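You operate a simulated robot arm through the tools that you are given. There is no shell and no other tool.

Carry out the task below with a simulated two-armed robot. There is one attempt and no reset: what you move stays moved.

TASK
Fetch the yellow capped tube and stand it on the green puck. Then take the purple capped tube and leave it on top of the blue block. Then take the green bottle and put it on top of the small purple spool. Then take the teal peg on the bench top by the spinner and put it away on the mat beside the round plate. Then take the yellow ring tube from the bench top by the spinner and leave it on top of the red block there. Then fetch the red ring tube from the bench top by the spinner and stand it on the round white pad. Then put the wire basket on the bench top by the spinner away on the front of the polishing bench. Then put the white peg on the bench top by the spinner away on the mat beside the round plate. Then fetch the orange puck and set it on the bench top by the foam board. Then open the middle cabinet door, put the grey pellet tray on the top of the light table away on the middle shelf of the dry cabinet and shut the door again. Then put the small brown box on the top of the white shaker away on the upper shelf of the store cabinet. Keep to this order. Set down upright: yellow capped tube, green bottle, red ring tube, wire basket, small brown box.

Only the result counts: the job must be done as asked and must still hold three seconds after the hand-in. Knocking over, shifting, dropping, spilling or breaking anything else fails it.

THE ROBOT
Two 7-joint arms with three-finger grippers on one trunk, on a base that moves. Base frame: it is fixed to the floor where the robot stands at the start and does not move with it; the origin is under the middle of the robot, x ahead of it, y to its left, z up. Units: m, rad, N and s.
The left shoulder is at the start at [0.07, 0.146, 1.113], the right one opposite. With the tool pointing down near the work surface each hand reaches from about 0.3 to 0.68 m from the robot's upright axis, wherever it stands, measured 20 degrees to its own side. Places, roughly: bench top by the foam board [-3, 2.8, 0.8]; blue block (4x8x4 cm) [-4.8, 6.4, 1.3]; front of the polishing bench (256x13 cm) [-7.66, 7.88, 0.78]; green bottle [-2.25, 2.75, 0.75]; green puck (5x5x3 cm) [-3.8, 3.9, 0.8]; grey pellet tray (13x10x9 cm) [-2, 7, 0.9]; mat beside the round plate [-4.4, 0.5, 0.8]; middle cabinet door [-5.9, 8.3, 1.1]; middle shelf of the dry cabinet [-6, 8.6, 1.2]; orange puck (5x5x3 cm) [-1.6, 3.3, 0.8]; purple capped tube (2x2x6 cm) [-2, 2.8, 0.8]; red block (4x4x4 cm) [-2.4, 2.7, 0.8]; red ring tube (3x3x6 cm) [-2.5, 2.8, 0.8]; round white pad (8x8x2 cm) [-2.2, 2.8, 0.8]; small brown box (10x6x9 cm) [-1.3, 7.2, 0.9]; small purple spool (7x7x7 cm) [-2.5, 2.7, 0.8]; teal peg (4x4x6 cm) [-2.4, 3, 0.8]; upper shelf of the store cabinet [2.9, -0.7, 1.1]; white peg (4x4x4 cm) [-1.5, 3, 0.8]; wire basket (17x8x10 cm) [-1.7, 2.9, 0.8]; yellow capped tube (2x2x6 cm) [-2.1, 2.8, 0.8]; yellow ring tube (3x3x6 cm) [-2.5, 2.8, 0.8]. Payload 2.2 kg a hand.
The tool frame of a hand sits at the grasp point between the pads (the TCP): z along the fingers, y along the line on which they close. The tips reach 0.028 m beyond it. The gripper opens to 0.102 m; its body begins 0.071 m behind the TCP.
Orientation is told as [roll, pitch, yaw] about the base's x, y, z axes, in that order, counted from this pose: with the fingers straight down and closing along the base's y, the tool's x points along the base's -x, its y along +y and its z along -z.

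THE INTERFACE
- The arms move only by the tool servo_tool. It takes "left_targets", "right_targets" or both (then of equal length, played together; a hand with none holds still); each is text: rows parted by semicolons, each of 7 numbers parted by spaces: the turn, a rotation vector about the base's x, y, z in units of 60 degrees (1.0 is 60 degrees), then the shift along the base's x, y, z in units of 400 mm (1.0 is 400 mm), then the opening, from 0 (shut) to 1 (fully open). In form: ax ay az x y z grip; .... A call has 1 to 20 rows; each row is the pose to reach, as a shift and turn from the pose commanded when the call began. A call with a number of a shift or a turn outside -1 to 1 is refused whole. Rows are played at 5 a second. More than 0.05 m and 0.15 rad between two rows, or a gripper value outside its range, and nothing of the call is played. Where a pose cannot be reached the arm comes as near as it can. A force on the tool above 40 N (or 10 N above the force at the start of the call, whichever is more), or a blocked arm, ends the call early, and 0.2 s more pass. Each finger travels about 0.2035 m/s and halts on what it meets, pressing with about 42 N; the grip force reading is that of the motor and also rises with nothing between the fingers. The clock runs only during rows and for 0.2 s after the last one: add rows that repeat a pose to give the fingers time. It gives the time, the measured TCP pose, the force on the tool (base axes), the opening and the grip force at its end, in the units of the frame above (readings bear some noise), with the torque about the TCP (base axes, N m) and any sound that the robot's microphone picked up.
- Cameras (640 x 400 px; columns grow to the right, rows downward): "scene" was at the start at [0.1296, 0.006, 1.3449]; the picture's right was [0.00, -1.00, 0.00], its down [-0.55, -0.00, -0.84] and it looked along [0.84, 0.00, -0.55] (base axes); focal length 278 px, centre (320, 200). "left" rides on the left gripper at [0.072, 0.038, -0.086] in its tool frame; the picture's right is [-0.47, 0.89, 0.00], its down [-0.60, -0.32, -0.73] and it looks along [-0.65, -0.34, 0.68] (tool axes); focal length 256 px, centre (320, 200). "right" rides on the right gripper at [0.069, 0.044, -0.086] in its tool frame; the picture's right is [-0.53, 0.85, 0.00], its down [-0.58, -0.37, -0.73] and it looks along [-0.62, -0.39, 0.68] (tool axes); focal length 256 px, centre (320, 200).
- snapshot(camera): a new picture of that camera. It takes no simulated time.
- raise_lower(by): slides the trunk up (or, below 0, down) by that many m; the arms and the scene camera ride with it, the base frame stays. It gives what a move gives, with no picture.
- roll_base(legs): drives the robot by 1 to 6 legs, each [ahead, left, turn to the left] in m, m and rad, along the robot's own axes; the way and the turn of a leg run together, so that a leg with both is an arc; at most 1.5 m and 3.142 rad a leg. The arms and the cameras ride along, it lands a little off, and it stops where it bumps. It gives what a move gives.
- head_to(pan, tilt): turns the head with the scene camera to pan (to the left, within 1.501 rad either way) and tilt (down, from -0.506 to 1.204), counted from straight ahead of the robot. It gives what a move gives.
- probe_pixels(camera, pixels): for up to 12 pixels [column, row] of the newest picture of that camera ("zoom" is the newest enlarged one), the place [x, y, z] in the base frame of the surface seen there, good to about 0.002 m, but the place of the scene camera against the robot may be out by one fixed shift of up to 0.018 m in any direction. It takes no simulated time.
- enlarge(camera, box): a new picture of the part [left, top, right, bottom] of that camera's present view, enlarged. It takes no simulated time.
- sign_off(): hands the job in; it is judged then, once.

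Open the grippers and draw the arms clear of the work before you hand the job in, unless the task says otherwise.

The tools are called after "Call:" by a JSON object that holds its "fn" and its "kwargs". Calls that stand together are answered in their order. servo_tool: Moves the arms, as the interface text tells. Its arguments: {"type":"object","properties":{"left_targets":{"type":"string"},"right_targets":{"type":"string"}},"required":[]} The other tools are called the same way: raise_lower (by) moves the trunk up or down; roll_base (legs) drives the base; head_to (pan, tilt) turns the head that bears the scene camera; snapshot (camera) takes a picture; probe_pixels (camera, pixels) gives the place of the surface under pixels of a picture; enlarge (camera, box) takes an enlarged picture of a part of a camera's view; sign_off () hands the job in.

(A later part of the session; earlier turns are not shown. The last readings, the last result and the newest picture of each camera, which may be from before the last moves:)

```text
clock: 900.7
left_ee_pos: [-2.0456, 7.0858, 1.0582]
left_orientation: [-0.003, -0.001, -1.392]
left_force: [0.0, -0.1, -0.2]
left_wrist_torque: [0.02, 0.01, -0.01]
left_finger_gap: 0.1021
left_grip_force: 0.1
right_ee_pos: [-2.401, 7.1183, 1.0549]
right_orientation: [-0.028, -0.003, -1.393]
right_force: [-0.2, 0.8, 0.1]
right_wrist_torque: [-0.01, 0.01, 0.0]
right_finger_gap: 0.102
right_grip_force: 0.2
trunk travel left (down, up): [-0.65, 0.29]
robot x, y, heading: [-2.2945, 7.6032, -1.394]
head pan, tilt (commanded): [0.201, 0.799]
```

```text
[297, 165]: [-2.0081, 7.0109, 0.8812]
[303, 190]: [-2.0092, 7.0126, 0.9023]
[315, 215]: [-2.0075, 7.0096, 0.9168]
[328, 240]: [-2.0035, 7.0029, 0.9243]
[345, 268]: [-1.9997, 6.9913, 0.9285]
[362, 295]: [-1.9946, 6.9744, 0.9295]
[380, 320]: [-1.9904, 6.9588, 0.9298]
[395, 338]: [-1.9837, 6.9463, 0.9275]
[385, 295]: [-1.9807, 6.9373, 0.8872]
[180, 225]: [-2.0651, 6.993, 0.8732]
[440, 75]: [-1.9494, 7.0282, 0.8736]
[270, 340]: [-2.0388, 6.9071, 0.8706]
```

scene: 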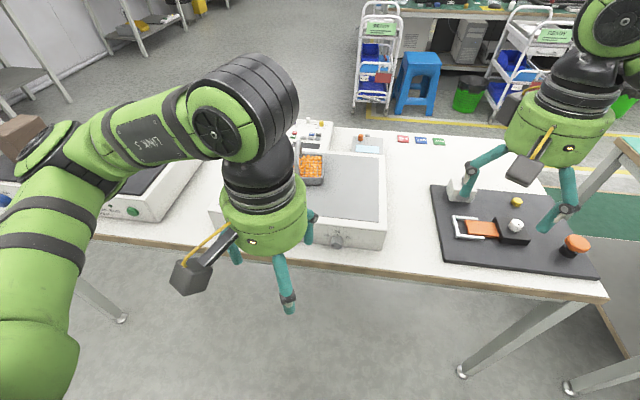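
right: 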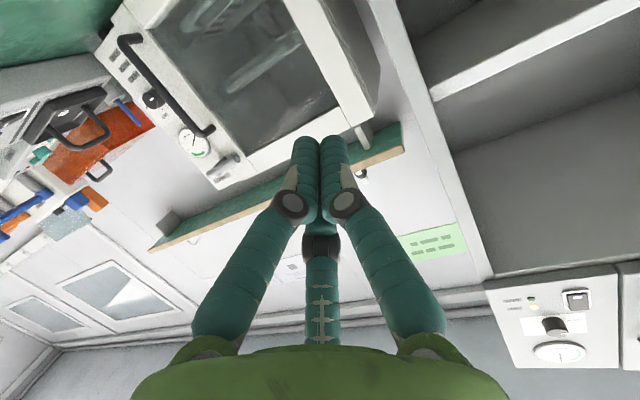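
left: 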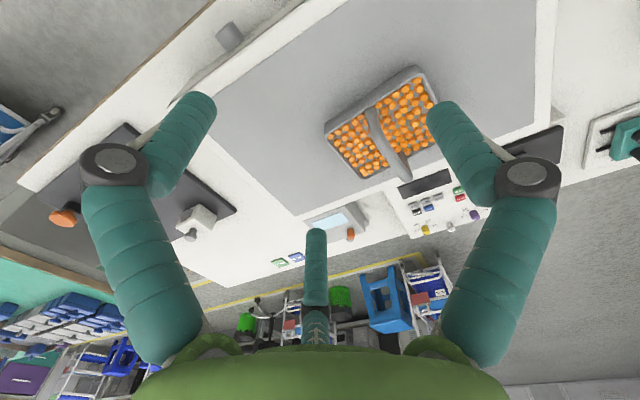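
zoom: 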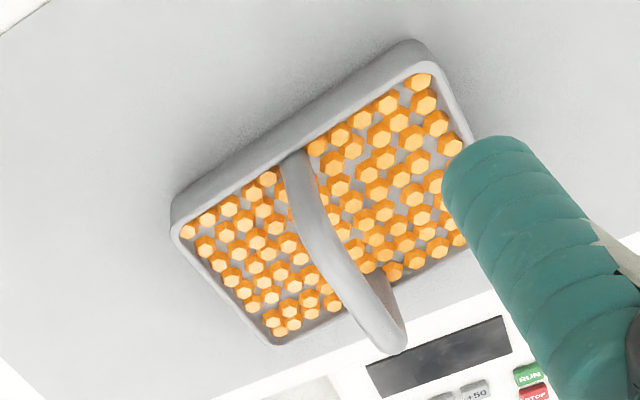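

The arch runs from (-2.0035, 7.003) to (-1.984, 6.946), i.e. towards -71°, apex top z 0.93 above the tray centre (-1.9945, 6.9745). I turn the left hand by +8° to line up and then tilt it 45° forward while moving to a pre-grasp point.

Call:
{"fn": "servo_tool", "kwargs": {"left_targets": "0 0 0.05 0 0 0 0.7; 0 0 0.1 0 0 0 0.6; 0 0 0.14 0 0 0 0.55; 0 0 0.14 0 0 0 0.55"}}

Call:
{"fn": "servo_tool", "kwargs": {"left_targets": "-0.119 -0.0387 0 0.014 0 -0.01 0.55; -0.238 -0.0773 0 0.028 -0.02 -0.03 0.55; -0.3565 -0.116 0 0.042 -0.05 -0.06 0.55; -0.4755 -0.1547 0 0.056 -0.08 -0.1 0.55; -0.594 -0.193 0 0.07 -0.11 -0.14 0.55; -0.713 -0.232 0 0.084 -0.144 -0.191 0.55; -0.713 -0.232 0 0.084 -0.144 -0.191 0.55"}}

Call:
{"fn": "snapshot", "kwargs": {"camera": "left"}}

```text
clock: 901.7
left_ee_pos: [-2.0445, 7.0839, 1.0575]
left_orientation: [-0.004, 0.0, -1.244]
left_force: [-0.3, 0.3, -1.1]
left_wrist_torque: [-0.02, -0.01, -0.01]
left_finger_gap: 0.0561
left_grip_force: 0.0
right_ee_pos: [-2.4009, 7.1178, 1.0544]
right_orientation: [-0.028, -0.003, -1.392]
right_force: [0.7, -0.8, -0.4]
right_wrist_torque: [0.01, -0.01, 0.01]
right_finger_gap: 0.102
right_grip_force: 0.0
trunk travel left (down, up): [-0.65, 0.29]
robot x, y, heading: [-2.2926, 7.5988, -1.393]
head pan, tilt (commanded): [0.201, 0.799]
```

```text
clock: 903.3
left_ee_pos: [-2.0112, 7.026, 0.9813]
left_orientation: [-0.014, -0.786, -1.242]
left_force: [-0.1, 0.0, 0.0]
left_wrist_torque: [0.01, -0.01, -0.02]
left_finger_gap: 0.0561
left_grip_force: 0.1
right_ee_pos: [-2.4019, 7.1183, 1.0554]
right_orientation: [-0.025, -0.004, -1.394]
right_force: [-0.4, -0.7, 0.4]
right_wrist_torque: [0.03, -0.03, 0.03]
right_finger_gap: 0.102
right_grip_force: 0.1
trunk travel left (down, up): [-0.65, 0.29]
robot x, y, heading: [-2.2913, 7.5992, -1.397]
head pan, tilt (commanded): [0.201, 0.799]
```

```text
taken
```

left: 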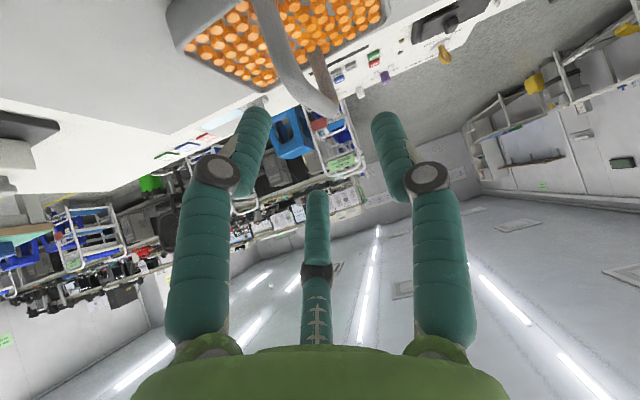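

The arch (265, 20)–(330, 110) lies between the fingers. I probe it to check the lateral alignment.

Call:
{"fn": "probe_pixels", "kwargs": {"camera": "left", "pixels": [[272, 40], [280, 60], [290, 78], [302, 92], [315, 102], [328, 108], [318, 70]]}}

```text
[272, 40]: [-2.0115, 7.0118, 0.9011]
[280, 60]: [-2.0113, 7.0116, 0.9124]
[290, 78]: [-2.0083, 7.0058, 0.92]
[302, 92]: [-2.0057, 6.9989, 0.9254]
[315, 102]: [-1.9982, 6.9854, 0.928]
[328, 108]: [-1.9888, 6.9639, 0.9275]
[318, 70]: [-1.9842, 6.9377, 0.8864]
```

The finger axis passes right over the bar's middle. I advance along the axis to the arch and close.

Call:
{"fn": "servo_tool", "kwargs": {"left_targets": "0 0 0 0.0146 -0.043 -0.046 0.55; 0 0 0 0.0292 -0.086 -0.092 0.55; 0 0 0 0.0438 -0.1288 -0.137 0.55; 0 0 0 0.0438 -0.1288 -0.137 0.55; 0 0 0 0.0438 -0.1288 -0.137 0.3; 0 0 0 0.0438 -0.1288 -0.137 0.1; 0 0 0 0.0438 -0.1288 -0.137 0; 0 0 0 0.0438 -0.1288 -0.137 0"}}

Call:
{"fn": "snapshot", "kwargs": {"camera": "left"}}

Call:
{"fn": "snapshot", "kwargs": {"camera": "scene"}}

```text
clock: 905.1
left_ee_pos: [-1.995, 6.9736, 0.9268]
left_orientation: [-0.012, -0.786, -1.241]
left_force: [-0.6, 0.3, 0.3]
left_wrist_torque: [-0.16, -0.08, -0.03]
left_finger_gap: 0.0197
left_grip_force: 41.9
right_ee_pos: [-2.4006, 7.118, 1.0555]
right_orientation: [-0.025, -0.001, -1.393]
right_force: [-0.1, -0.3, 0.1]
right_wrist_torque: [0.04, 0.01, 0.0]
right_finger_gap: 0.1021
right_grip_force: 0.2
trunk travel left (down, up): [-0.65, 0.29]
robot x, y, heading: [-2.2939, 7.6012, -1.395]
head pan, tilt (commanded): [0.201, 0.799]
```

```text
taken
```

left: 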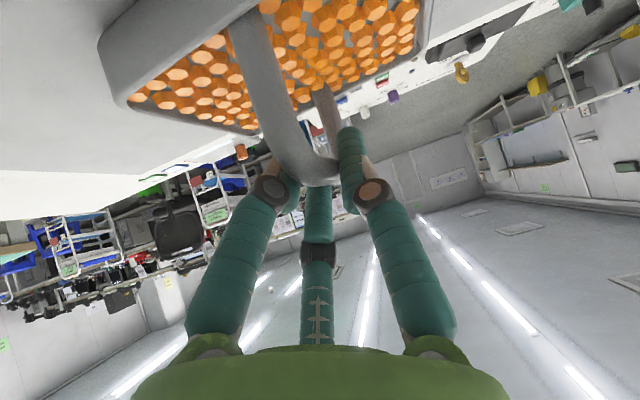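

```text
taken
```

scene: 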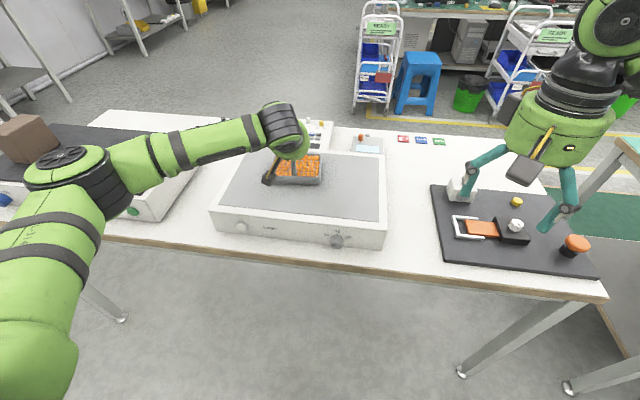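

The arch is gripped (gap 0.0197). I lift the tray 3 cm gently and check that it stays level.

Call:
{"fn": "servo_tool", "kwargs": {"left_targets": "0 0 0 0 0 0.02 0; 0 0 0 0 0 0.04 0; 0 0 0 0 0 0.06 0; 0 0 0 0 0 0.08 0; 0 0 0 0 0 0.08 0"}}

Call:
{"fn": "snapshot", "kwargs": {"camera": "left"}}

Call:
{"fn": "enlarge", "kwargs": {"camera": "scene", "box": [200, 100, 400, 260]}}

```text
clock: 906.3
left_ee_pos: [-1.9931, 6.9746, 0.9584]
left_orientation: [-0.012, -0.786, -1.241]
left_force: [0.8, -0.5, -2.7]
left_wrist_torque: [-0.01, 0.03, 0.01]
left_finger_gap: 0.0198
left_grip_force: 42.4
right_ee_pos: [-2.4011, 7.1175, 1.0537]
right_orientation: [-0.028, 0.0, -1.393]
right_force: [-0.1, 0.6, 1.0]
right_wrist_torque: [-0.04, -0.02, -0.04]
right_finger_gap: 0.1018
right_grip_force: 0.0
trunk travel left (down, up): [-0.65, 0.29]
robot x, y, heading: [-2.2944, 7.5987, -1.394]
head pan, tilt (commanded): [0.201, 0.799]
```

```text
taken
```

left: 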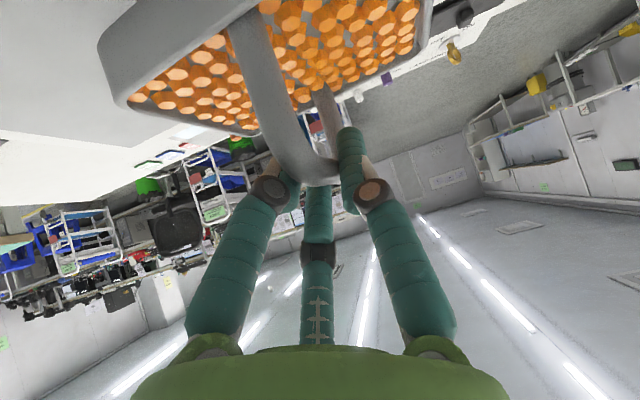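

```text
2.50 times, centred on (300, 180) of scene
```

zoom: 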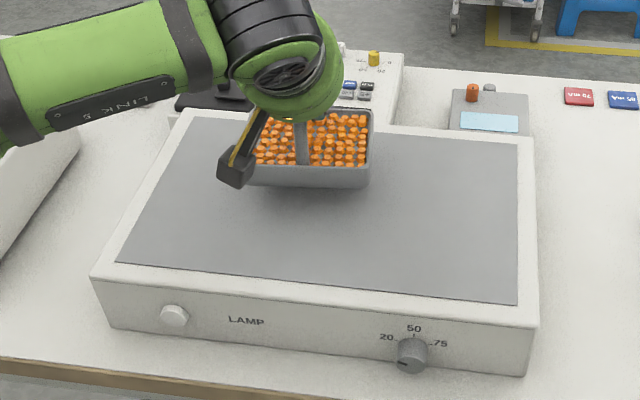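

The tray hangs level (2.7 N). I lift it to z≈1.04 and draw it in, then leave for the cabinet.

Call:
{"fn": "servo_tool", "kwargs": {"left_targets": "0 0 0 0 0 0.07 0; 0 0 0 0 0 0.14 0; 0 0 0 0 0 0.21 0; 0 0 0 -0.04 0.08 0.21 0; 0 0 0 -0.08 0.16 0.21 0; 0 0 0 -0.12 0.25 0.21 0; 0 0 0 -0.17 0.35 0.21 0; 0 0 0 -0.2 0.43 0.21 0; 0 0 0 -0.2 0.43 0.21 0"}}

Call:
{"fn": "snapshot", "kwargs": {"camera": "left"}}

```text
clock: 908.3
left_ee_pos: [-2.0741, 7.1479, 1.0442]
left_orientation: [-0.013, -0.787, -1.24]
left_force: [0.3, -0.1, -2.8]
left_wrist_torque: [-0.01, 0.05, 0.03]
left_finger_gap: 0.0196
left_grip_force: 41.9
right_ee_pos: [-2.4014, 7.1181, 1.0548]
right_orientation: [-0.028, -0.002, -1.393]
right_force: [0.1, -0.3, 0.0]
right_wrist_torque: [-0.01, -0.03, 0.01]
right_finger_gap: 0.1022
right_grip_force: 0.1
trunk travel left (down, up): [-0.65, 0.29]
robot x, y, heading: [-2.2934, 7.5975, -1.393]
head pan, tilt (commanded): [0.201, 0.799]
```

```text
taken
```

left: 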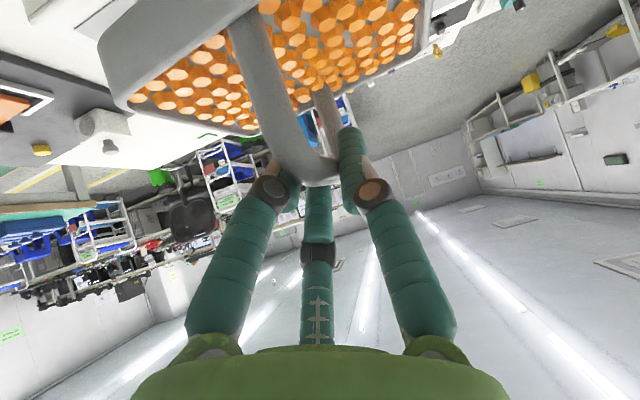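

I back away, go west sideways along the back aisle and turn round to face the open cabinet.

Call:
{"fn": "roll_base", "kwargs": {"legs": [[-0.4, 0, 0], [0, -1.5, 0], [0, -1.5, 0], [0, 0, 3.1]]}}

Call:
{"fn": "raise_lower", "kwargs": {"by": 0.17}}

Call:
{"fn": "head_to", "kwargs": {"pan": 0.2, "tilt": 0.35}}

Call:
{"fn": "snapshot", "kwargs": {"camera": "scene"}}

```text
clock: 932.1
left_ee_pos: [-5.5124, 7.92, 1.0434]
left_orientation: [-0.013, -0.784, 1.857]
left_force: [0.4, 0.0, -2.4]
left_wrist_torque: [0.0, -0.01, 0.06]
left_finger_gap: 0.0195
left_grip_force: 42.5
right_ee_pos: [-5.1839, 7.9385, 1.0551]
right_orientation: [-0.026, -0.003, 1.71]
right_force: [0.2, -0.7, -0.1]
right_wrist_torque: [0.02, 0.0, 0.0]
right_finger_gap: 0.102
right_grip_force: 0.1
trunk travel left (down, up): [-0.65, 0.29]
robot x, y, heading: [-5.3099, 7.4588, 1.708]
head pan, tilt (commanded): [0.201, 0.799]
```

```text
clock: 934.0
left_ee_pos: [-5.5124, 7.9221, 1.2131]
left_orientation: [-0.012, -0.786, 1.86]
left_force: [0.3, -0.3, -1.8]
left_wrist_torque: [-0.02, -0.02, 0.02]
left_finger_gap: 0.0198
left_grip_force: 42.2
right_ee_pos: [-5.1842, 7.9373, 1.2242]
right_orientation: [-0.028, -0.002, 1.709]
right_force: [-0.3, 0.3, 1.0]
right_wrist_torque: [-0.02, 0.01, 0.02]
right_finger_gap: 0.1021
right_grip_force: 0.0
trunk travel left (down, up): [-0.82, 0.12]
robot x, y, heading: [-5.3155, 7.4622, 1.708]
head pan, tilt (commanded): [0.201, 0.799]
```

```text
clock: 934.9
left_ee_pos: [-5.5129, 7.9211, 1.2128]
left_orientation: [-0.013, -0.785, 1.859]
left_force: [0.3, 0.0, -2.3]
left_wrist_torque: [-0.01, -0.02, 0.03]
left_finger_gap: 0.0197
left_grip_force: 42.2
right_ee_pos: [-5.1843, 7.9375, 1.2243]
right_orientation: [-0.024, -0.001, 1.707]
right_force: [-0.1, -0.3, 0.0]
right_wrist_torque: [-0.04, 0.0, 0.02]
right_finger_gap: 0.1019
right_grip_force: 0.1
trunk travel left (down, up): [-0.82, 0.12]
robot x, y, heading: [-5.3118, 7.4569, 1.707]
head pan, tilt (commanded): [0.201, 0.351]
```

```text
taken
```

scene: 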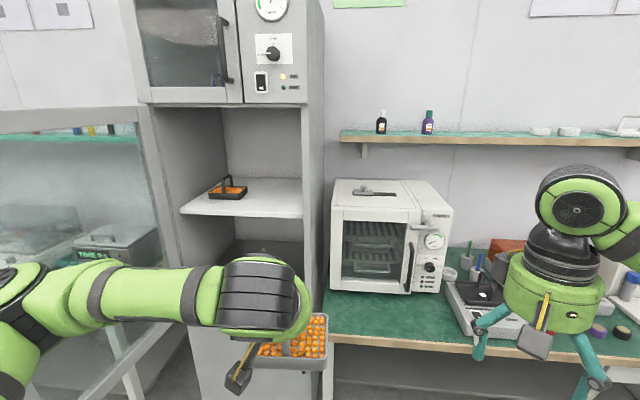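

The cabinet stands open with the shelf at rows 180-215. I probe the opening's top edge, the shelf front, the existing tray and the right frame.

Call:
{"fn": "probe_pixels", "kwargs": {"camera": "scene", "pixels": [[270, 103], [270, 108], [185, 208], [240, 213], [298, 214], [303, 150], [228, 197], [245, 190], [213, 193], [270, 190], [290, 180], [150, 110]]}}

Call:
{"fn": "enlarge", "kwargs": {"camera": "scene", "box": [130, 80, 340, 230]}}

```text
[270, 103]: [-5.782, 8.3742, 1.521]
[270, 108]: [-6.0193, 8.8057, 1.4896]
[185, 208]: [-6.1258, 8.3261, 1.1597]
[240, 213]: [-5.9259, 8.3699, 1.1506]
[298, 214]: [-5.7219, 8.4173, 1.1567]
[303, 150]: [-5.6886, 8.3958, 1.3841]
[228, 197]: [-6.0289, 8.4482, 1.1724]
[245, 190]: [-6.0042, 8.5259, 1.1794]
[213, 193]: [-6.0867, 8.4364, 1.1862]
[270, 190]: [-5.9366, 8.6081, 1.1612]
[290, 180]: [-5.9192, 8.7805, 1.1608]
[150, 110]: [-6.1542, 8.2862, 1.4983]
```

```text
2.67 times, centred on (235, 155) of scene
```

zoom: 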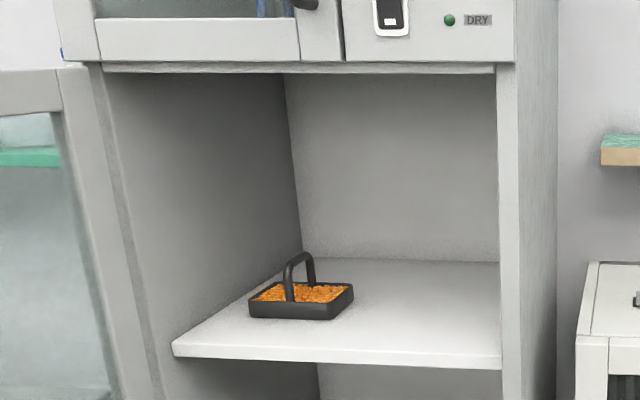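

The opening's top is at z≈1.50 and the shelf front near y≈8.39 at x≈-5.85; the free spot for the tray centre is about (-5.848, 8.467). I probe my own wrist joint to see how much headroom it needs.

Call:
{"fn": "probe_pixels", "kwargs": {"camera": "scene", "pixels": [[265, 262], [240, 270], [295, 275], [150, 268], [60, 265], [200, 280], [310, 300], [290, 345], [320, 350], [265, 350], [20, 270]]}}

```text
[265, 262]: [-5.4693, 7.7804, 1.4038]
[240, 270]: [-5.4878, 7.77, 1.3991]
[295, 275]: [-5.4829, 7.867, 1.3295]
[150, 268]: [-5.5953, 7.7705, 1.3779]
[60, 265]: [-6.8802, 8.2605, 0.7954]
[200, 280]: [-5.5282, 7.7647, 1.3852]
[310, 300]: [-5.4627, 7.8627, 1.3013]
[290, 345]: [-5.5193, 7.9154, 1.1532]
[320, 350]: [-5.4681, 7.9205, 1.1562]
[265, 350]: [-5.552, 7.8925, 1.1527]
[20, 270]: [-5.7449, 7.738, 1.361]
```

The wrist needs about 0.19 m above the TCP, which fits under the opening's top. To keep the left elbow off the open door, I extend the arm here first, and raise the tray to z≈1.275.

Call:
{"fn": "servo_tool", "kwargs": {"left_targets": "0 0 0 -0.035 0.085 0.03 0; 0 0 0 -0.07 0.17 0.06 0; 0 0 0 -0.105 0.255 0.09 0; 0 0 0 -0.14 0.34 0.12 0; 0 0 0 -0.18 0.43 0.14 0; 0 0 0 -0.21 0.5 0.155 0; 0 0 0 -0.2375 0.555 0.155 0; 0 0 0 -0.2375 0.555 0.155 0"}}

Call:
{"fn": "snapshot", "kwargs": {"camera": "scene"}}

```text
clock: 936.7
left_ee_pos: [-5.6068, 8.1452, 1.2745]
left_orientation: [-0.013, -0.786, 1.858]
left_force: [0.3, -0.2, -2.4]
left_wrist_torque: [-0.02, -0.01, 0.0]
left_finger_gap: 0.0197
left_grip_force: 41.9
right_ee_pos: [-5.1848, 7.9373, 1.2243]
right_orientation: [-0.027, -0.002, 1.707]
right_force: [0.7, 0.0, 0.2]
right_wrist_torque: [-0.02, -0.02, -0.01]
right_finger_gap: 0.102
right_grip_force: 0.0
trunk travel left (down, up): [-0.82, 0.12]
robot x, y, heading: [-5.3114, 7.4598, 1.708]
head pan, tilt (commanded): [0.201, 0.351]
```

```text
taken
```

scene: 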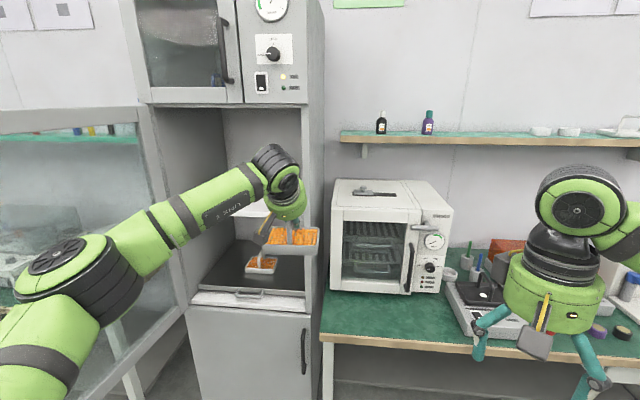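

The arm is extended. I check that the tray is still level.

Call:
{"fn": "enlarge", "kwargs": {"camera": "scene", "box": [210, 130, 370, 280]}}

Call:
{"fn": "snapshot", "kwargs": {"camera": "left"}}

```text
2.67 times, centred on (290, 205) of scene
```

zoom: 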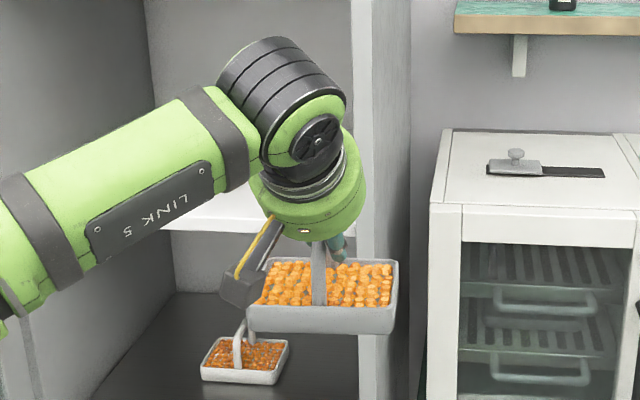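

```text
taken
```

left: 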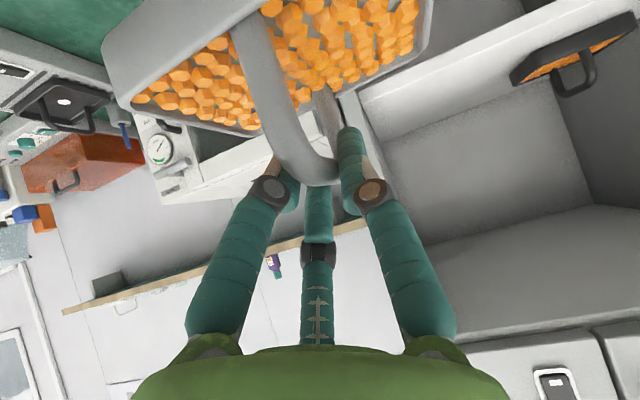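

Level and full. I probe the elbow's extent, then shift the base 0.24 m west.

Call:
{"fn": "probe_pixels", "kwargs": {"camera": "scene", "pixels": [[70, 245], [25, 280], [130, 270], [110, 245], [20, 330], [150, 215], [240, 175]]}}

Call:
{"fn": "roll_base", "kwargs": {"legs": [[0.0326, 0.2378, 0]]}}

Call:
{"fn": "snapshot", "kwargs": {"camera": "scene"}}

```text
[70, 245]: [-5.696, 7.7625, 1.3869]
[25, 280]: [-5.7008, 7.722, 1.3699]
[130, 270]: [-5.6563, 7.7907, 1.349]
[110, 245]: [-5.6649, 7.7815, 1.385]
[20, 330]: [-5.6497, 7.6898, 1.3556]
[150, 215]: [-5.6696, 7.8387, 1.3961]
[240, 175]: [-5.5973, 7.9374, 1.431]
```

```text
clock: 938.5
left_ee_pos: [-5.8445, 8.1434, 1.2753]
left_orientation: [-0.011, -0.785, 1.855]
left_force: [-0.1, 0.7, -2.6]
left_wrist_torque: [-0.02, 0.0, 0.03]
left_finger_gap: 0.0195
left_grip_force: 41.6
right_ee_pos: [-5.4223, 7.9371, 1.2239]
right_orientation: [-0.023, -0.002, 1.707]
right_force: [0.2, -0.2, 0.9]
right_wrist_torque: [-0.01, 0.04, 0.02]
right_finger_gap: 0.102
right_grip_force: 0.0
trunk travel left (down, up): [-0.82, 0.12]
robot x, y, heading: [-5.555, 7.4563, 1.702]
head pan, tilt (commanded): [0.201, 0.351]
```

```text
taken
```

scene: 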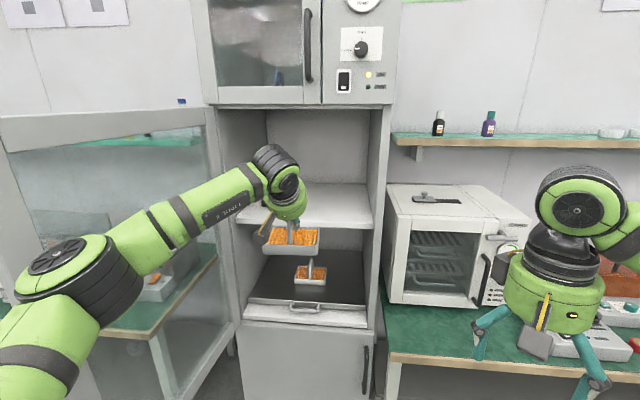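

The elbow clears the door by about 12 cm. I roll forward in two steps, first 0.21 m, checking the tray against the frame.

Call:
{"fn": "roll_base", "kwargs": {"legs": [[0.2, -0.025, 0]]}}

Call:
{"fn": "snapshot", "kwargs": {"camera": "scene"}}

Call:
{"fn": "snapshot", "kwargs": {"camera": "left"}}

```text
clock: 940.1
left_ee_pos: [-5.8498, 8.3396, 1.2779]
left_orientation: [-0.013, -0.789, 1.859]
left_force: [0.1, -1.1, -3.0]
left_wrist_torque: [-0.02, -0.01, -0.01]
left_finger_gap: 0.0201
left_grip_force: 42.1
right_ee_pos: [-5.427, 8.1337, 1.2254]
right_orientation: [-0.028, -0.006, 1.705]
right_force: [0.1, -0.7, -0.1]
right_wrist_torque: [0.03, -0.05, 0.02]
right_finger_gap: 0.1022
right_grip_force: 0.0
trunk travel left (down, up): [-0.82, 0.12]
robot x, y, heading: [-5.5549, 7.6595, 1.709]
head pan, tilt (commanded): [0.201, 0.351]
```

```text
taken
```

scene: 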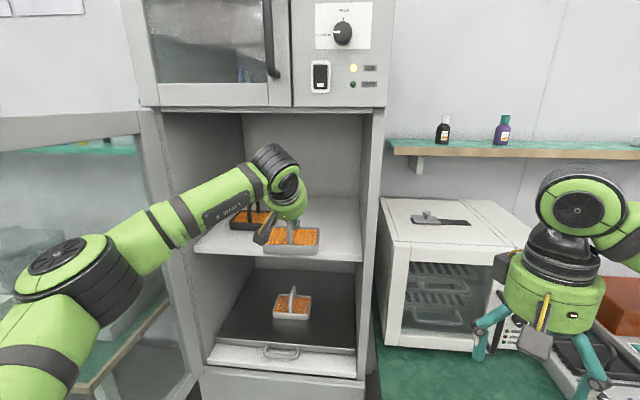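

```text
taken
```

left: 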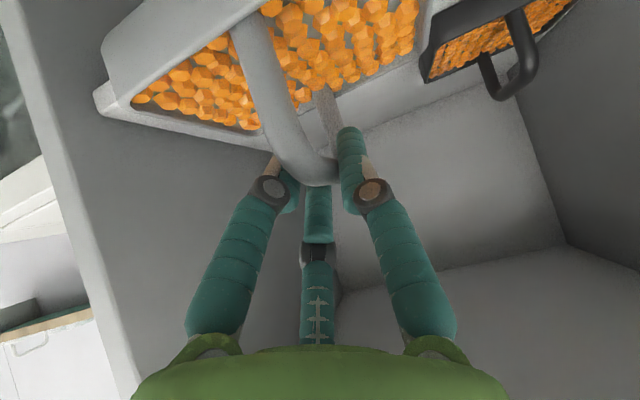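

The tray is entering over the shelf; the black tray is close on its left. I probe the gap between them and the frame on the right.

Call:
{"fn": "probe_pixels", "kwargs": {"camera": "left", "pixels": [[432, 55], [424, 75], [445, 78], [490, 60], [420, 95], [380, 120], [350, 105], [415, 50], [200, 140], [100, 100]]}}

Call:
{"fn": "enlarge", "kwargs": {"camera": "scene", "box": [170, 130, 400, 280]}}

```text
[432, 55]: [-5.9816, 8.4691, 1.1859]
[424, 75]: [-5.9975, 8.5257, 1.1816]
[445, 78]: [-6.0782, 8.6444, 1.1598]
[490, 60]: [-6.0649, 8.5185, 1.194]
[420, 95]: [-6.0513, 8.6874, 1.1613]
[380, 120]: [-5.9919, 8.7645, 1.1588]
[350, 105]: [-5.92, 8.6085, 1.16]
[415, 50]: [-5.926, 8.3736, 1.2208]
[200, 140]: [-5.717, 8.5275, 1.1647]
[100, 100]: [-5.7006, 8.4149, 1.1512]
```

```text
2.67 times, centred on (285, 205) of scene
```

zoom: 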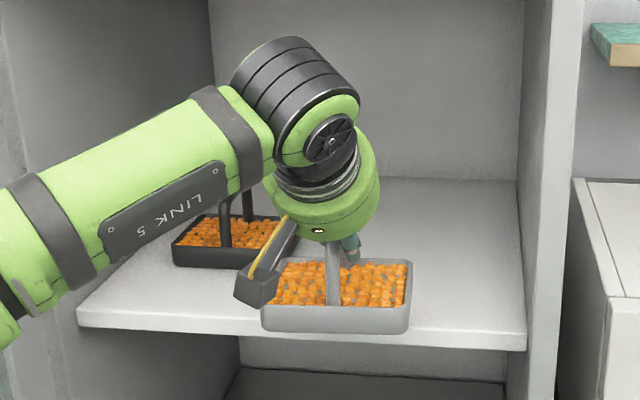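

The black tray's edge is ~5 cm left of ours and the right wall ~6 cm to the right. I roll the remaining 12 cm forward.

Call:
{"fn": "roll_base", "kwargs": {"legs": [[0.122, -0.0252, 0]]}}

Call:
{"fn": "enlarge", "kwargs": {"camera": "scene", "box": [170, 130, 400, 280]}}

Call:
{"fn": "snapshot", "kwargs": {"camera": "left"}}

```text
clock: 941.4
left_ee_pos: [-5.8423, 8.4638, 1.2766]
left_orientation: [-0.016, -0.789, 1.859]
left_force: [0.3, 0.2, -3.1]
left_wrist_torque: [0.0, -0.02, -0.05]
left_finger_gap: 0.0194
left_grip_force: 42.3
right_ee_pos: [-5.4197, 8.2585, 1.2258]
right_orientation: [-0.028, -0.005, 1.708]
right_force: [-0.5, 0.0, 0.5]
right_wrist_torque: [0.04, 0.0, 0.0]
right_finger_gap: 0.1021
right_grip_force: 0.0
trunk travel left (down, up): [-0.82, 0.12]
robot x, y, heading: [-5.5449, 7.7836, 1.706]
head pan, tilt (commanded): [0.201, 0.351]
```

```text
2.67 times, centred on (285, 205) of scene
```

zoom: 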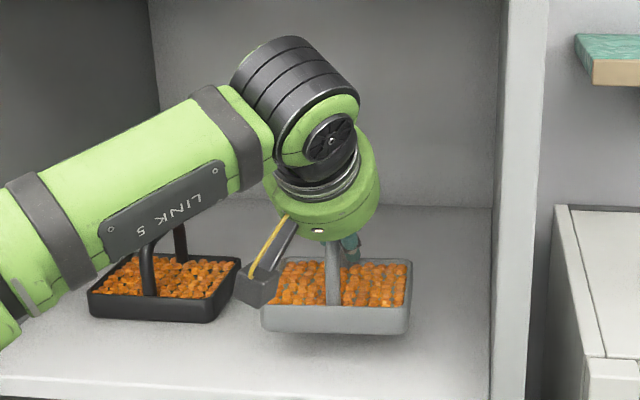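

```text
taken
```

left: 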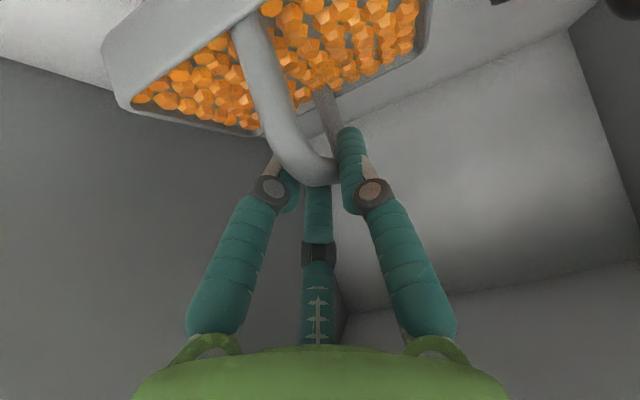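

The tray hangs wholly over the shelf. I lower it: 25 mm first, then in small steps.

Call:
{"fn": "servo_tool", "kwargs": {"left_targets": "0 0 0 0 0 -0.025 0; 0 0 0 0 0 -0.05 0; 0 0 0 0 0 -0.07 0; 0 0 0 0 0 -0.07 0"}}

Call:
{"fn": "enlarge", "kwargs": {"camera": "scene", "box": [170, 130, 400, 280]}}

```text
clock: 942.4
left_ee_pos: [-5.8418, 8.4666, 1.2462]
left_orientation: [-0.015, -0.787, 1.859]
left_force: [-0.4, -0.2, -2.0]
left_wrist_torque: [-0.02, 0.03, -0.01]
left_finger_gap: 0.0195
left_grip_force: 42.2
right_ee_pos: [-5.4198, 8.2616, 1.2257]
right_orientation: [-0.026, -0.005, 1.71]
right_force: [-0.1, 0.2, 0.6]
right_wrist_torque: [0.01, -0.01, -0.02]
right_finger_gap: 0.1019
right_grip_force: 0.1
trunk travel left (down, up): [-0.82, 0.12]
robot x, y, heading: [-5.5464, 7.7816, 1.708]
head pan, tilt (commanded): [0.201, 0.351]
```

```text
2.67 times, centred on (285, 205) of scene
```

zoom: 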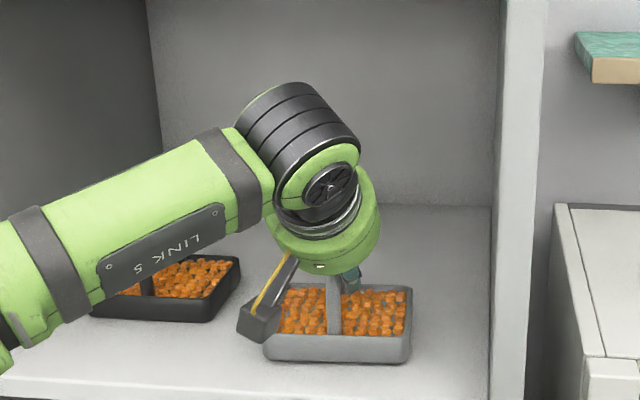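

Almost down. I creep 2 mm and check the force.

Call:
{"fn": "servo_tool", "kwargs": {"left_targets": "0 0 0 0 0 -0.003 0; 0 0 0 0 0 -0.006 0; 0 0 0 0 0 -0.006 0"}}

```text
clock: 943.2
left_ee_pos: [-5.8415, 8.4671, 1.2453]
left_orientation: [-0.013, -0.785, 1.859]
left_force: [-0.6, -0.6, -2.4]
left_wrist_torque: [-0.01, -0.01, 0.04]
left_finger_gap: 0.0197
left_grip_force: 42.0
right_ee_pos: [-5.4201, 8.2601, 1.2248]
right_orientation: [-0.026, -0.004, 1.709]
right_force: [0.2, 0.2, 0.2]
right_wrist_torque: [0.04, -0.05, 0.0]
right_finger_gap: 0.102
right_grip_force: 0.1
trunk travel left (down, up): [-0.82, 0.12]
robot x, y, heading: [-5.545, 7.7876, 1.708]
head pan, tilt (commanded): [0.201, 0.351]
```

Call:
{"fn": "servo_tool", "kwargs": {"left_targets": "0 0 0 0 0 -0.003 0; 0 0 0 0 0 -0.006 0; 0 0 0 0 0 -0.006 0"}}

```text
clock: 944.0
left_ee_pos: [-5.8416, 8.4674, 1.2411]
left_orientation: [-0.013, -0.786, 1.857]
left_force: [0.4, 0.7, -1.6]
left_wrist_torque: [0.07, -0.01, 0.01]
left_finger_gap: 0.0195
left_grip_force: 41.9
right_ee_pos: [-5.4186, 8.2608, 1.2241]
right_orientation: [-0.025, -0.004, 1.709]
right_force: [0.5, 0.0, 0.0]
right_wrist_torque: [-0.02, 0.01, 0.02]
right_finger_gap: 0.102
right_grip_force: 0.1
trunk travel left (down, up): [-0.82, 0.12]
robot x, y, heading: [-5.5449, 7.7873, 1.704]
head pan, tilt (commanded): [0.201, 0.351]
```

Slight unloading begins (torque 0.07). I go another 1.5 mm down.

Call:
{"fn": "servo_tool", "kwargs": {"left_targets": "0 0 0 0 0 -0.002 0; 0 0 0 0 0 -0.004 0; 0 0 0 0 0 -0.004 0"}}

```text
clock: 944.8
left_ee_pos: [-5.8409, 8.4663, 1.2411]
left_orientation: [-0.014, -0.789, 1.858]
left_force: [-0.9, 1.5, 3.9]
left_wrist_torque: [0.07, 0.05, 0.0]
left_finger_gap: 0.0194
left_grip_force: 42.1
right_ee_pos: [-5.4191, 8.261, 1.2244]
right_orientation: [-0.026, -0.005, 1.709]
right_force: [-0.5, -0.4, -0.4]
right_wrist_torque: [0.01, -0.01, -0.01]
right_finger_gap: 0.1021
right_grip_force: 0.0
trunk travel left (down, up): [-0.82, 0.12]
robot x, y, heading: [-5.5483, 7.7835, 1.703]
head pan, tilt (commanded): [0.201, 0.351]
```

The tray rests on the shelf (load gone, slight push back). I open the fingers and withdraw a few cm along the finger axis, then roll the base straight back.

Call:
{"fn": "servo_tool", "kwargs": {"left_targets": "0 0 0 0 0 0.002 0.3; 0 0 0 0 0 0.002 0.5; 0 0 0 0 0 0.002 0.6; 0 0 0 0 0 0.002 0.6; 0 0 0 0.009 -0.03 0.03 0.6; 0 0 0 0.018 -0.06 0.06 0.6; 0 0 0 0.03 -0.1 0.1 0.6; 0 0 0 0.04 -0.14 0.13 0.6; 0 0 0 0.04 -0.14 0.13 0.6"}}

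Call:
{"fn": "snapshot", "kwargs": {"camera": "left"}}

Call:
{"fn": "snapshot", "kwargs": {"camera": "scene"}}

```text
clock: 946.8
left_ee_pos: [-5.8249, 8.4113, 1.2925]
left_orientation: [-0.014, -0.785, 1.86]
left_force: [-0.5, 0.4, -0.4]
left_wrist_torque: [0.02, -0.01, 0.0]
left_finger_gap: 0.0611
left_grip_force: 0.1
right_ee_pos: [-5.418, 8.2616, 1.2251]
right_orientation: [-0.027, -0.003, 1.71]
right_force: [-0.2, 0.1, 0.2]
right_wrist_torque: [0.0, 0.01, -0.03]
right_finger_gap: 0.1021
right_grip_force: 0.1
trunk travel left (down, up): [-0.82, 0.12]
robot x, y, heading: [-5.5475, 7.7866, 1.707]
head pan, tilt (commanded): [0.201, 0.351]
```

```text
taken
```

left: 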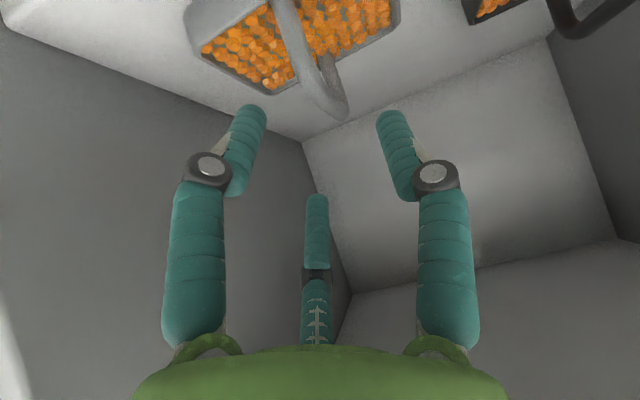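

```text
taken
```

scene: 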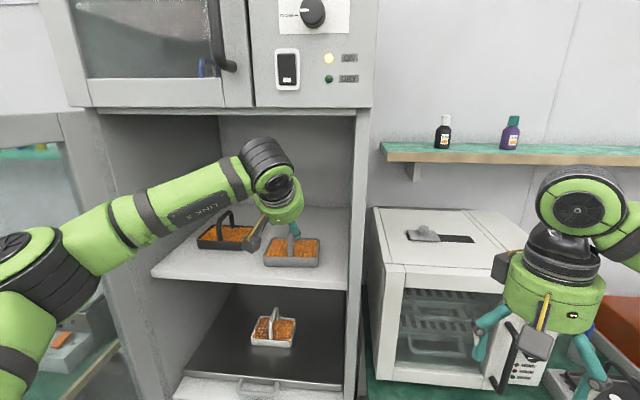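

The tray stands on the middle shelf beside the black one, and the fingers are free of the arch. I roll straight back 0.35 m.

Call:
{"fn": "roll_base", "kwargs": {"legs": [[-0.3467, 0.0475, 0]]}}

Call:
{"fn": "snapshot", "kwargs": {"camera": "scene"}}

Call:
{"fn": "enlarge", "kwargs": {"camera": "scene", "box": [170, 130, 400, 280]}}

```text
clock: 949.0
left_ee_pos: [-5.8251, 8.0617, 1.2918]
left_orientation: [-0.013, -0.783, 1.856]
left_force: [0.5, 0.5, -0.9]
left_wrist_torque: [0.02, 0.01, 0.0]
left_finger_gap: 0.0611
left_grip_force: 0.0
right_ee_pos: [-5.4182, 7.9116, 1.2236]
right_orientation: [-0.026, -0.001, 1.708]
right_force: [-0.2, 0.6, 0.4]
right_wrist_torque: [0.02, -0.01, 0.03]
right_finger_gap: 0.1023
right_grip_force: 0.0
trunk travel left (down, up): [-0.82, 0.12]
robot x, y, heading: [-5.5454, 7.4322, 1.702]
head pan, tilt (commanded): [0.201, 0.351]
```

```text
taken
```

scene: 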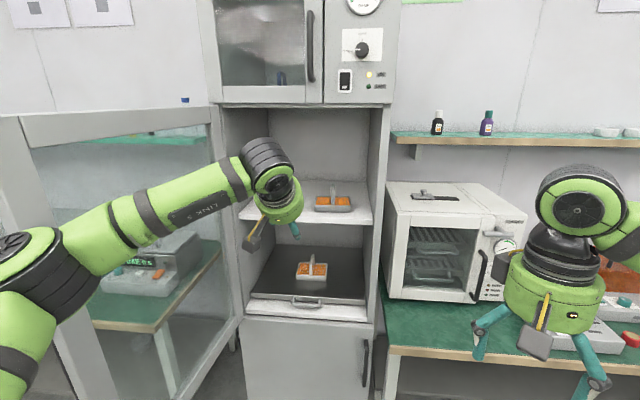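

```text
2.67 times, centred on (285, 205) of scene
```

zoom: 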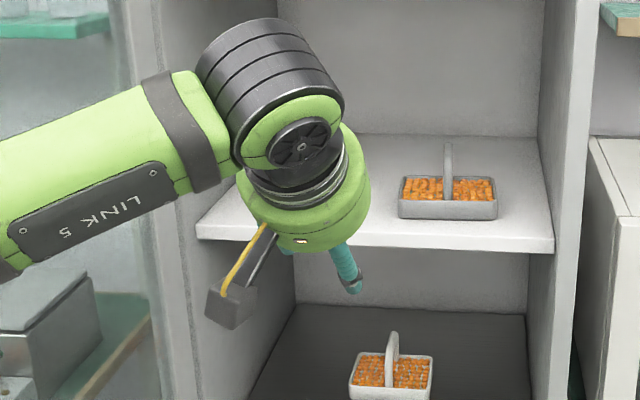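

The pellet tray is safely on the middle shelf. Before closing the door I back away from it and bring the left arm back to its compact upright pose.

Call:
{"fn": "roll_base", "kwargs": {"legs": [[-0.255, -0.017, 0]]}}

Call:
{"fn": "servo_tool", "kwargs": {"left_targets": "-0.103 -0.03 0 0.02 -0.09 0 0.7; -0.206 -0.06 0 0.04 -0.18 0 0.8; -0.309 -0.09 0 0.06 -0.27 -0.02 0.9; -0.411 -0.121 0 0.08 -0.36 -0.04 1; -0.514 -0.151 0 0.1 -0.45 -0.06 1; -0.617 -0.181 0 0.125 -0.55 -0.08 1; -0.72 -0.211 0 0.1475 -0.64 -0.1 1; -0.72 -0.211 0 0.1475 -0.64 -0.1 1"}}

Call:
{"fn": "servo_tool", "kwargs": {"right_targets": "0 0 0 0 0 0 0.6; 0 0 0 0 0 0 0.2; 0 0 0 0 0 0 0; 0 0 0 0 0 0 0"}}

Call:
{"fn": "snapshot", "kwargs": {"camera": "scene"}}

```text
clock: 950.9
left_ee_pos: [-5.7745, 7.8109, 1.2916]
left_orientation: [-0.013, -0.784, 1.856]
left_force: [-0.7, 0.4, -0.3]
left_wrist_torque: [0.0, 0.0, -0.01]
left_finger_gap: 0.0612
left_grip_force: 0.0
right_ee_pos: [-5.3683, 7.6598, 1.2229]
right_orientation: [-0.025, -0.001, 1.707]
right_force: [-0.2, 0.8, -0.5]
right_wrist_torque: [-0.03, 0.0, 0.02]
right_finger_gap: 0.1022
right_grip_force: 0.0
trunk travel left (down, up): [-0.82, 0.12]
robot x, y, heading: [-5.4975, 7.1841, 1.704]
head pan, tilt (commanded): [0.201, 0.351]
```

```text
clock: 952.7
left_ee_pos: [-5.7156, 7.5515, 1.2531]
left_orientation: [-0.014, 0.002, 1.857]
left_force: [-0.8, 0.9, -0.5]
left_wrist_torque: [-0.02, 0.0, -0.02]
left_finger_gap: 0.1018
left_grip_force: 0.1
right_ee_pos: [-5.3683, 7.6579, 1.2248]
right_orientation: [-0.026, -0.001, 1.706]
right_force: [-0.7, -0.2, 0.1]
right_wrist_torque: [0.0, 0.0, -0.02]
right_finger_gap: 0.1022
right_grip_force: 0.0
trunk travel left (down, up): [-0.82, 0.12]
robot x, y, heading: [-5.4952, 7.1832, 1.699]
head pan, tilt (commanded): [0.201, 0.351]
```

```text
clock: 953.7
left_ee_pos: [-5.7156, 7.5507, 1.2519]
left_orientation: [-0.014, 0.001, 1.858]
left_force: [1.0, 0.4, -0.5]
left_wrist_torque: [-0.01, 0.0, 0.03]
left_finger_gap: 0.1019
left_grip_force: 0.0
right_ee_pos: [-5.3676, 7.6572, 1.2233]
right_orientation: [-0.027, -0.004, 1.706]
right_force: [0.1, 0.5, 0.1]
right_wrist_torque: [0.0, -0.02, 0.0]
right_finger_gap: 0.0021
right_grip_force: 31.3
trunk travel left (down, up): [-0.82, 0.12]
robot x, y, heading: [-5.4973, 7.1809, 1.703]
head pan, tilt (commanded): [0.201, 0.351]
```

```text
taken
```

scene: 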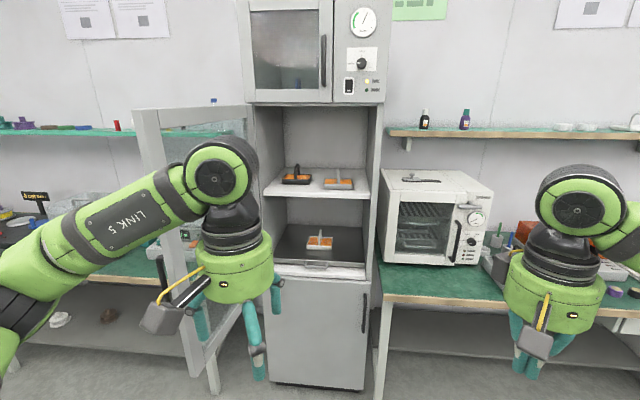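

The view is clear. I will close the door with the closed left hand from its outer (west) side: first I draw the right hand in, close the left fingers and go west then north to stand beside the door's outer face.

Call:
{"fn": "servo_tool", "kwargs": {"left_targets": "0 0 0 0 0 0 0.6; 0 0 0 0 0 0 0.2; 0 0 0 0 0 0 0; 0 0 0 0 0 0 0", "right_targets": "0 0 0 0 -0.1 0 0; 0 0 0 0 -0.2 0 0; 0 0 0 0 -0.3 0 0; 0 0 0 0 -0.3 0 0"}}

Call:
{"fn": "roll_base", "kwargs": {"legs": [[0.0646, 0.4857, 0], [0.2478, -0.033, 0]]}}

Call:
{"fn": "head_to", "kwargs": {"pan": 0.3, "tilt": 0.3}}

Call:
{"fn": "snapshot", "kwargs": {"camera": "scene"}}

```text
clock: 954.7
left_ee_pos: [-5.7142, 7.5521, 1.252]
left_orientation: [-0.012, -0.001, 1.859]
left_force: [0.0, -0.2, -0.6]
left_wrist_torque: [0.0, 0.01, 0.02]
left_finger_gap: 0.0023
left_grip_force: 31.2
right_ee_pos: [-5.3675, 7.5381, 1.2237]
right_orientation: [-0.025, -0.002, 1.707]
right_force: [0.7, 0.8, -0.7]
right_wrist_torque: [-0.01, 0.0, 0.0]
right_finger_gap: 0.0022
right_grip_force: 31.0
trunk travel left (down, up): [-0.82, 0.12]
robot x, y, heading: [-5.4964, 7.1842, 1.702]
head pan, tilt (commanded): [0.201, 0.351]
```

```text
clock: 959.0
left_ee_pos: [-6.2007, 7.7994, 1.2534]
left_orientation: [-0.014, -0.002, 1.851]
left_force: [0.2, -0.6, -0.7]
left_wrist_torque: [0.0, 0.03, 0.01]
left_finger_gap: 0.0023
left_grip_force: 31.6
right_ee_pos: [-5.8538, 7.7857, 1.2252]
right_orientation: [-0.028, -0.004, 1.703]
right_force: [0.4, -0.1, -0.2]
right_wrist_torque: [0.04, -0.02, -0.02]
right_finger_gap: 0.002
right_grip_force: 31.7
trunk travel left (down, up): [-0.82, 0.12]
robot x, y, heading: [-5.9846, 7.428, 1.698]
head pan, tilt (commanded): [0.201, 0.351]
```

```text
clock: 959.7
left_ee_pos: [-6.2, 7.8019, 1.2541]
left_orientation: [-0.011, -0.001, 1.852]
left_force: [-0.2, -0.3, 0.2]
left_wrist_torque: [-0.03, 0.03, -0.01]
left_finger_gap: 0.0023
left_grip_force: 31.1
right_ee_pos: [-5.8531, 7.7871, 1.2252]
right_orientation: [-0.027, -0.005, 1.705]
right_force: [-0.2, -0.4, 0.3]
right_wrist_torque: [-0.03, 0.0, 0.01]
right_finger_gap: 0.0022
right_grip_force: 31.1
trunk travel left (down, up): [-0.82, 0.12]
robot x, y, heading: [-5.9834, 7.43, 1.698]
head pan, tilt (commanded): [0.3, 0.3]
```

```text
taken
```

scene: 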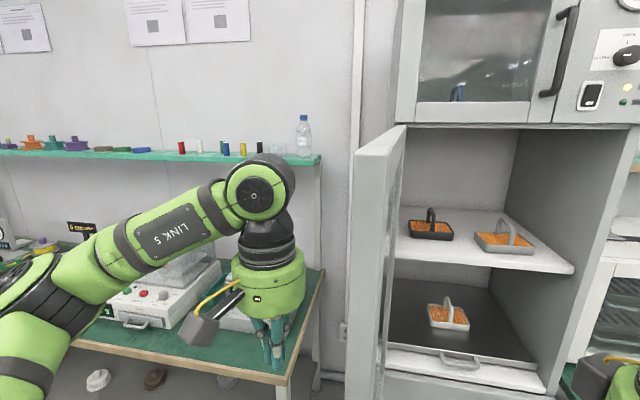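

The left hand is west of the door and the right hand stays east of its edge all along. I push the door closed along its arc in stages.

Call:
{"fn": "roll_base", "kwargs": {"legs": [[-0.0014, -0.2478, 0], [0.0632, -0.1372, 0]]}}

Call:
{"fn": "snapshot", "kwargs": {"camera": "scene"}}

```text
clock: 962.5
left_ee_pos: [-5.8315, 7.9107, 1.2529]
left_orientation: [-0.016, -0.002, 1.857]
left_force: [-1.2, -0.3, 0.9]
left_wrist_torque: [0.03, -0.02, -0.01]
left_finger_gap: 0.0021
left_grip_force: 30.9
right_ee_pos: [-5.4833, 7.8972, 1.226]
right_orientation: [-0.029, -0.003, 1.706]
right_force: [-1.2, 0.1, -0.5]
right_wrist_torque: [0.03, 0.0, 0.03]
right_finger_gap: 0.0019
right_grip_force: 31.4
trunk travel left (down, up): [-0.82, 0.12]
robot x, y, heading: [-5.6076, 7.5435, 1.707]
head pan, tilt (commanded): [0.3, 0.3]
```

```text
taken
```

scene: 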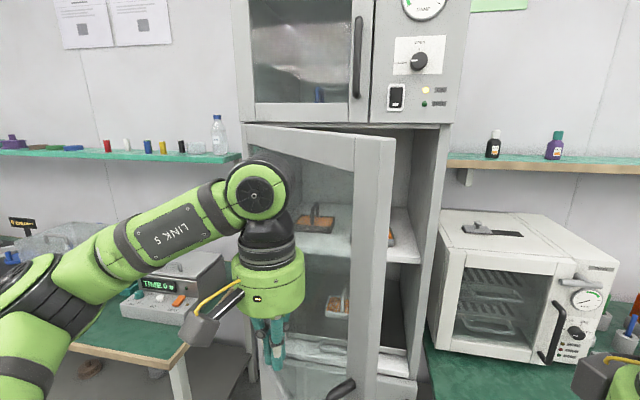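

The door follows. I push on towards closing.

Call:
{"fn": "roll_base", "kwargs": {"legs": [[0.1053, -0.1078, 0], [0.1354, -0.0655, 0]]}}

Call:
{"fn": "snapshot", "kwargs": {"camera": "scene"}}

```text
clock: 964.8
left_ee_pos: [-5.6906, 8.1719, 1.254]
left_orientation: [-0.015, -0.001, 1.856]
left_force: [0.6, 0.3, -0.1]
left_wrist_torque: [0.01, -0.01, 0.0]
left_finger_gap: 0.0023
left_grip_force: 31.7
right_ee_pos: [-5.3432, 8.1579, 1.2267]
right_orientation: [-0.029, -0.006, 1.707]
right_force: [-0.3, -0.5, -0.3]
right_wrist_torque: [0.03, 0.02, 0.0]
right_finger_gap: 0.002
right_grip_force: 31.5
trunk travel left (down, up): [-0.82, 0.12]
robot x, y, heading: [-5.4683, 7.8037, 1.7]
head pan, tilt (commanded): [0.3, 0.3]
```

```text
taken
```

scene: 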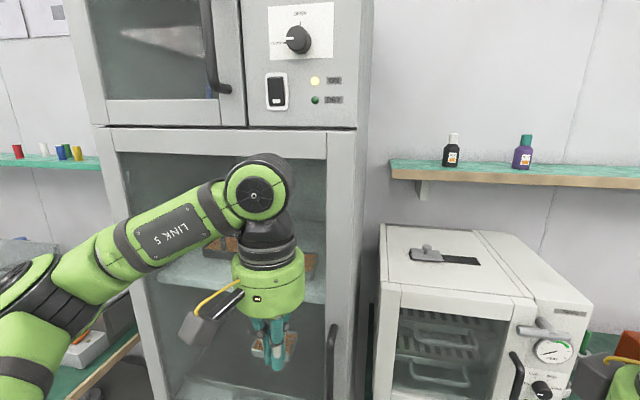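

The door looks closed or nearly so. I probe its right edge and the frame to measure the remaining gap.

Call:
{"fn": "probe_pixels", "kwargs": {"camera": "scene", "pixels": [[320, 145], [335, 145], [350, 145], [120, 140], [340, 220], [332, 345], [335, 300], [345, 110], [350, 240], [318, 240]]}}

Call:
{"fn": "enlarge", "kwargs": {"camera": "scene", "box": [280, 90, 400, 250]}}

```text
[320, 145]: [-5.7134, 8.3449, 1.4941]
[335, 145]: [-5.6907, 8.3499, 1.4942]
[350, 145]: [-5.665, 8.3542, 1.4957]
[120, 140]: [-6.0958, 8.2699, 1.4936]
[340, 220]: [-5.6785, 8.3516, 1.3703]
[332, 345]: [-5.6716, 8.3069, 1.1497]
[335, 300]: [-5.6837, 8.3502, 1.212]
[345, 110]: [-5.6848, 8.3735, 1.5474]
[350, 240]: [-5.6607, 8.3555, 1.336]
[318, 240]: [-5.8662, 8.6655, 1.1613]
```

```text
2.50 times, centred on (340, 170) of scene
```

zoom: 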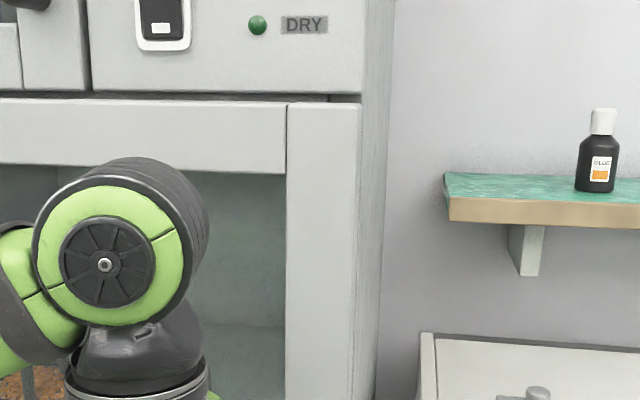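

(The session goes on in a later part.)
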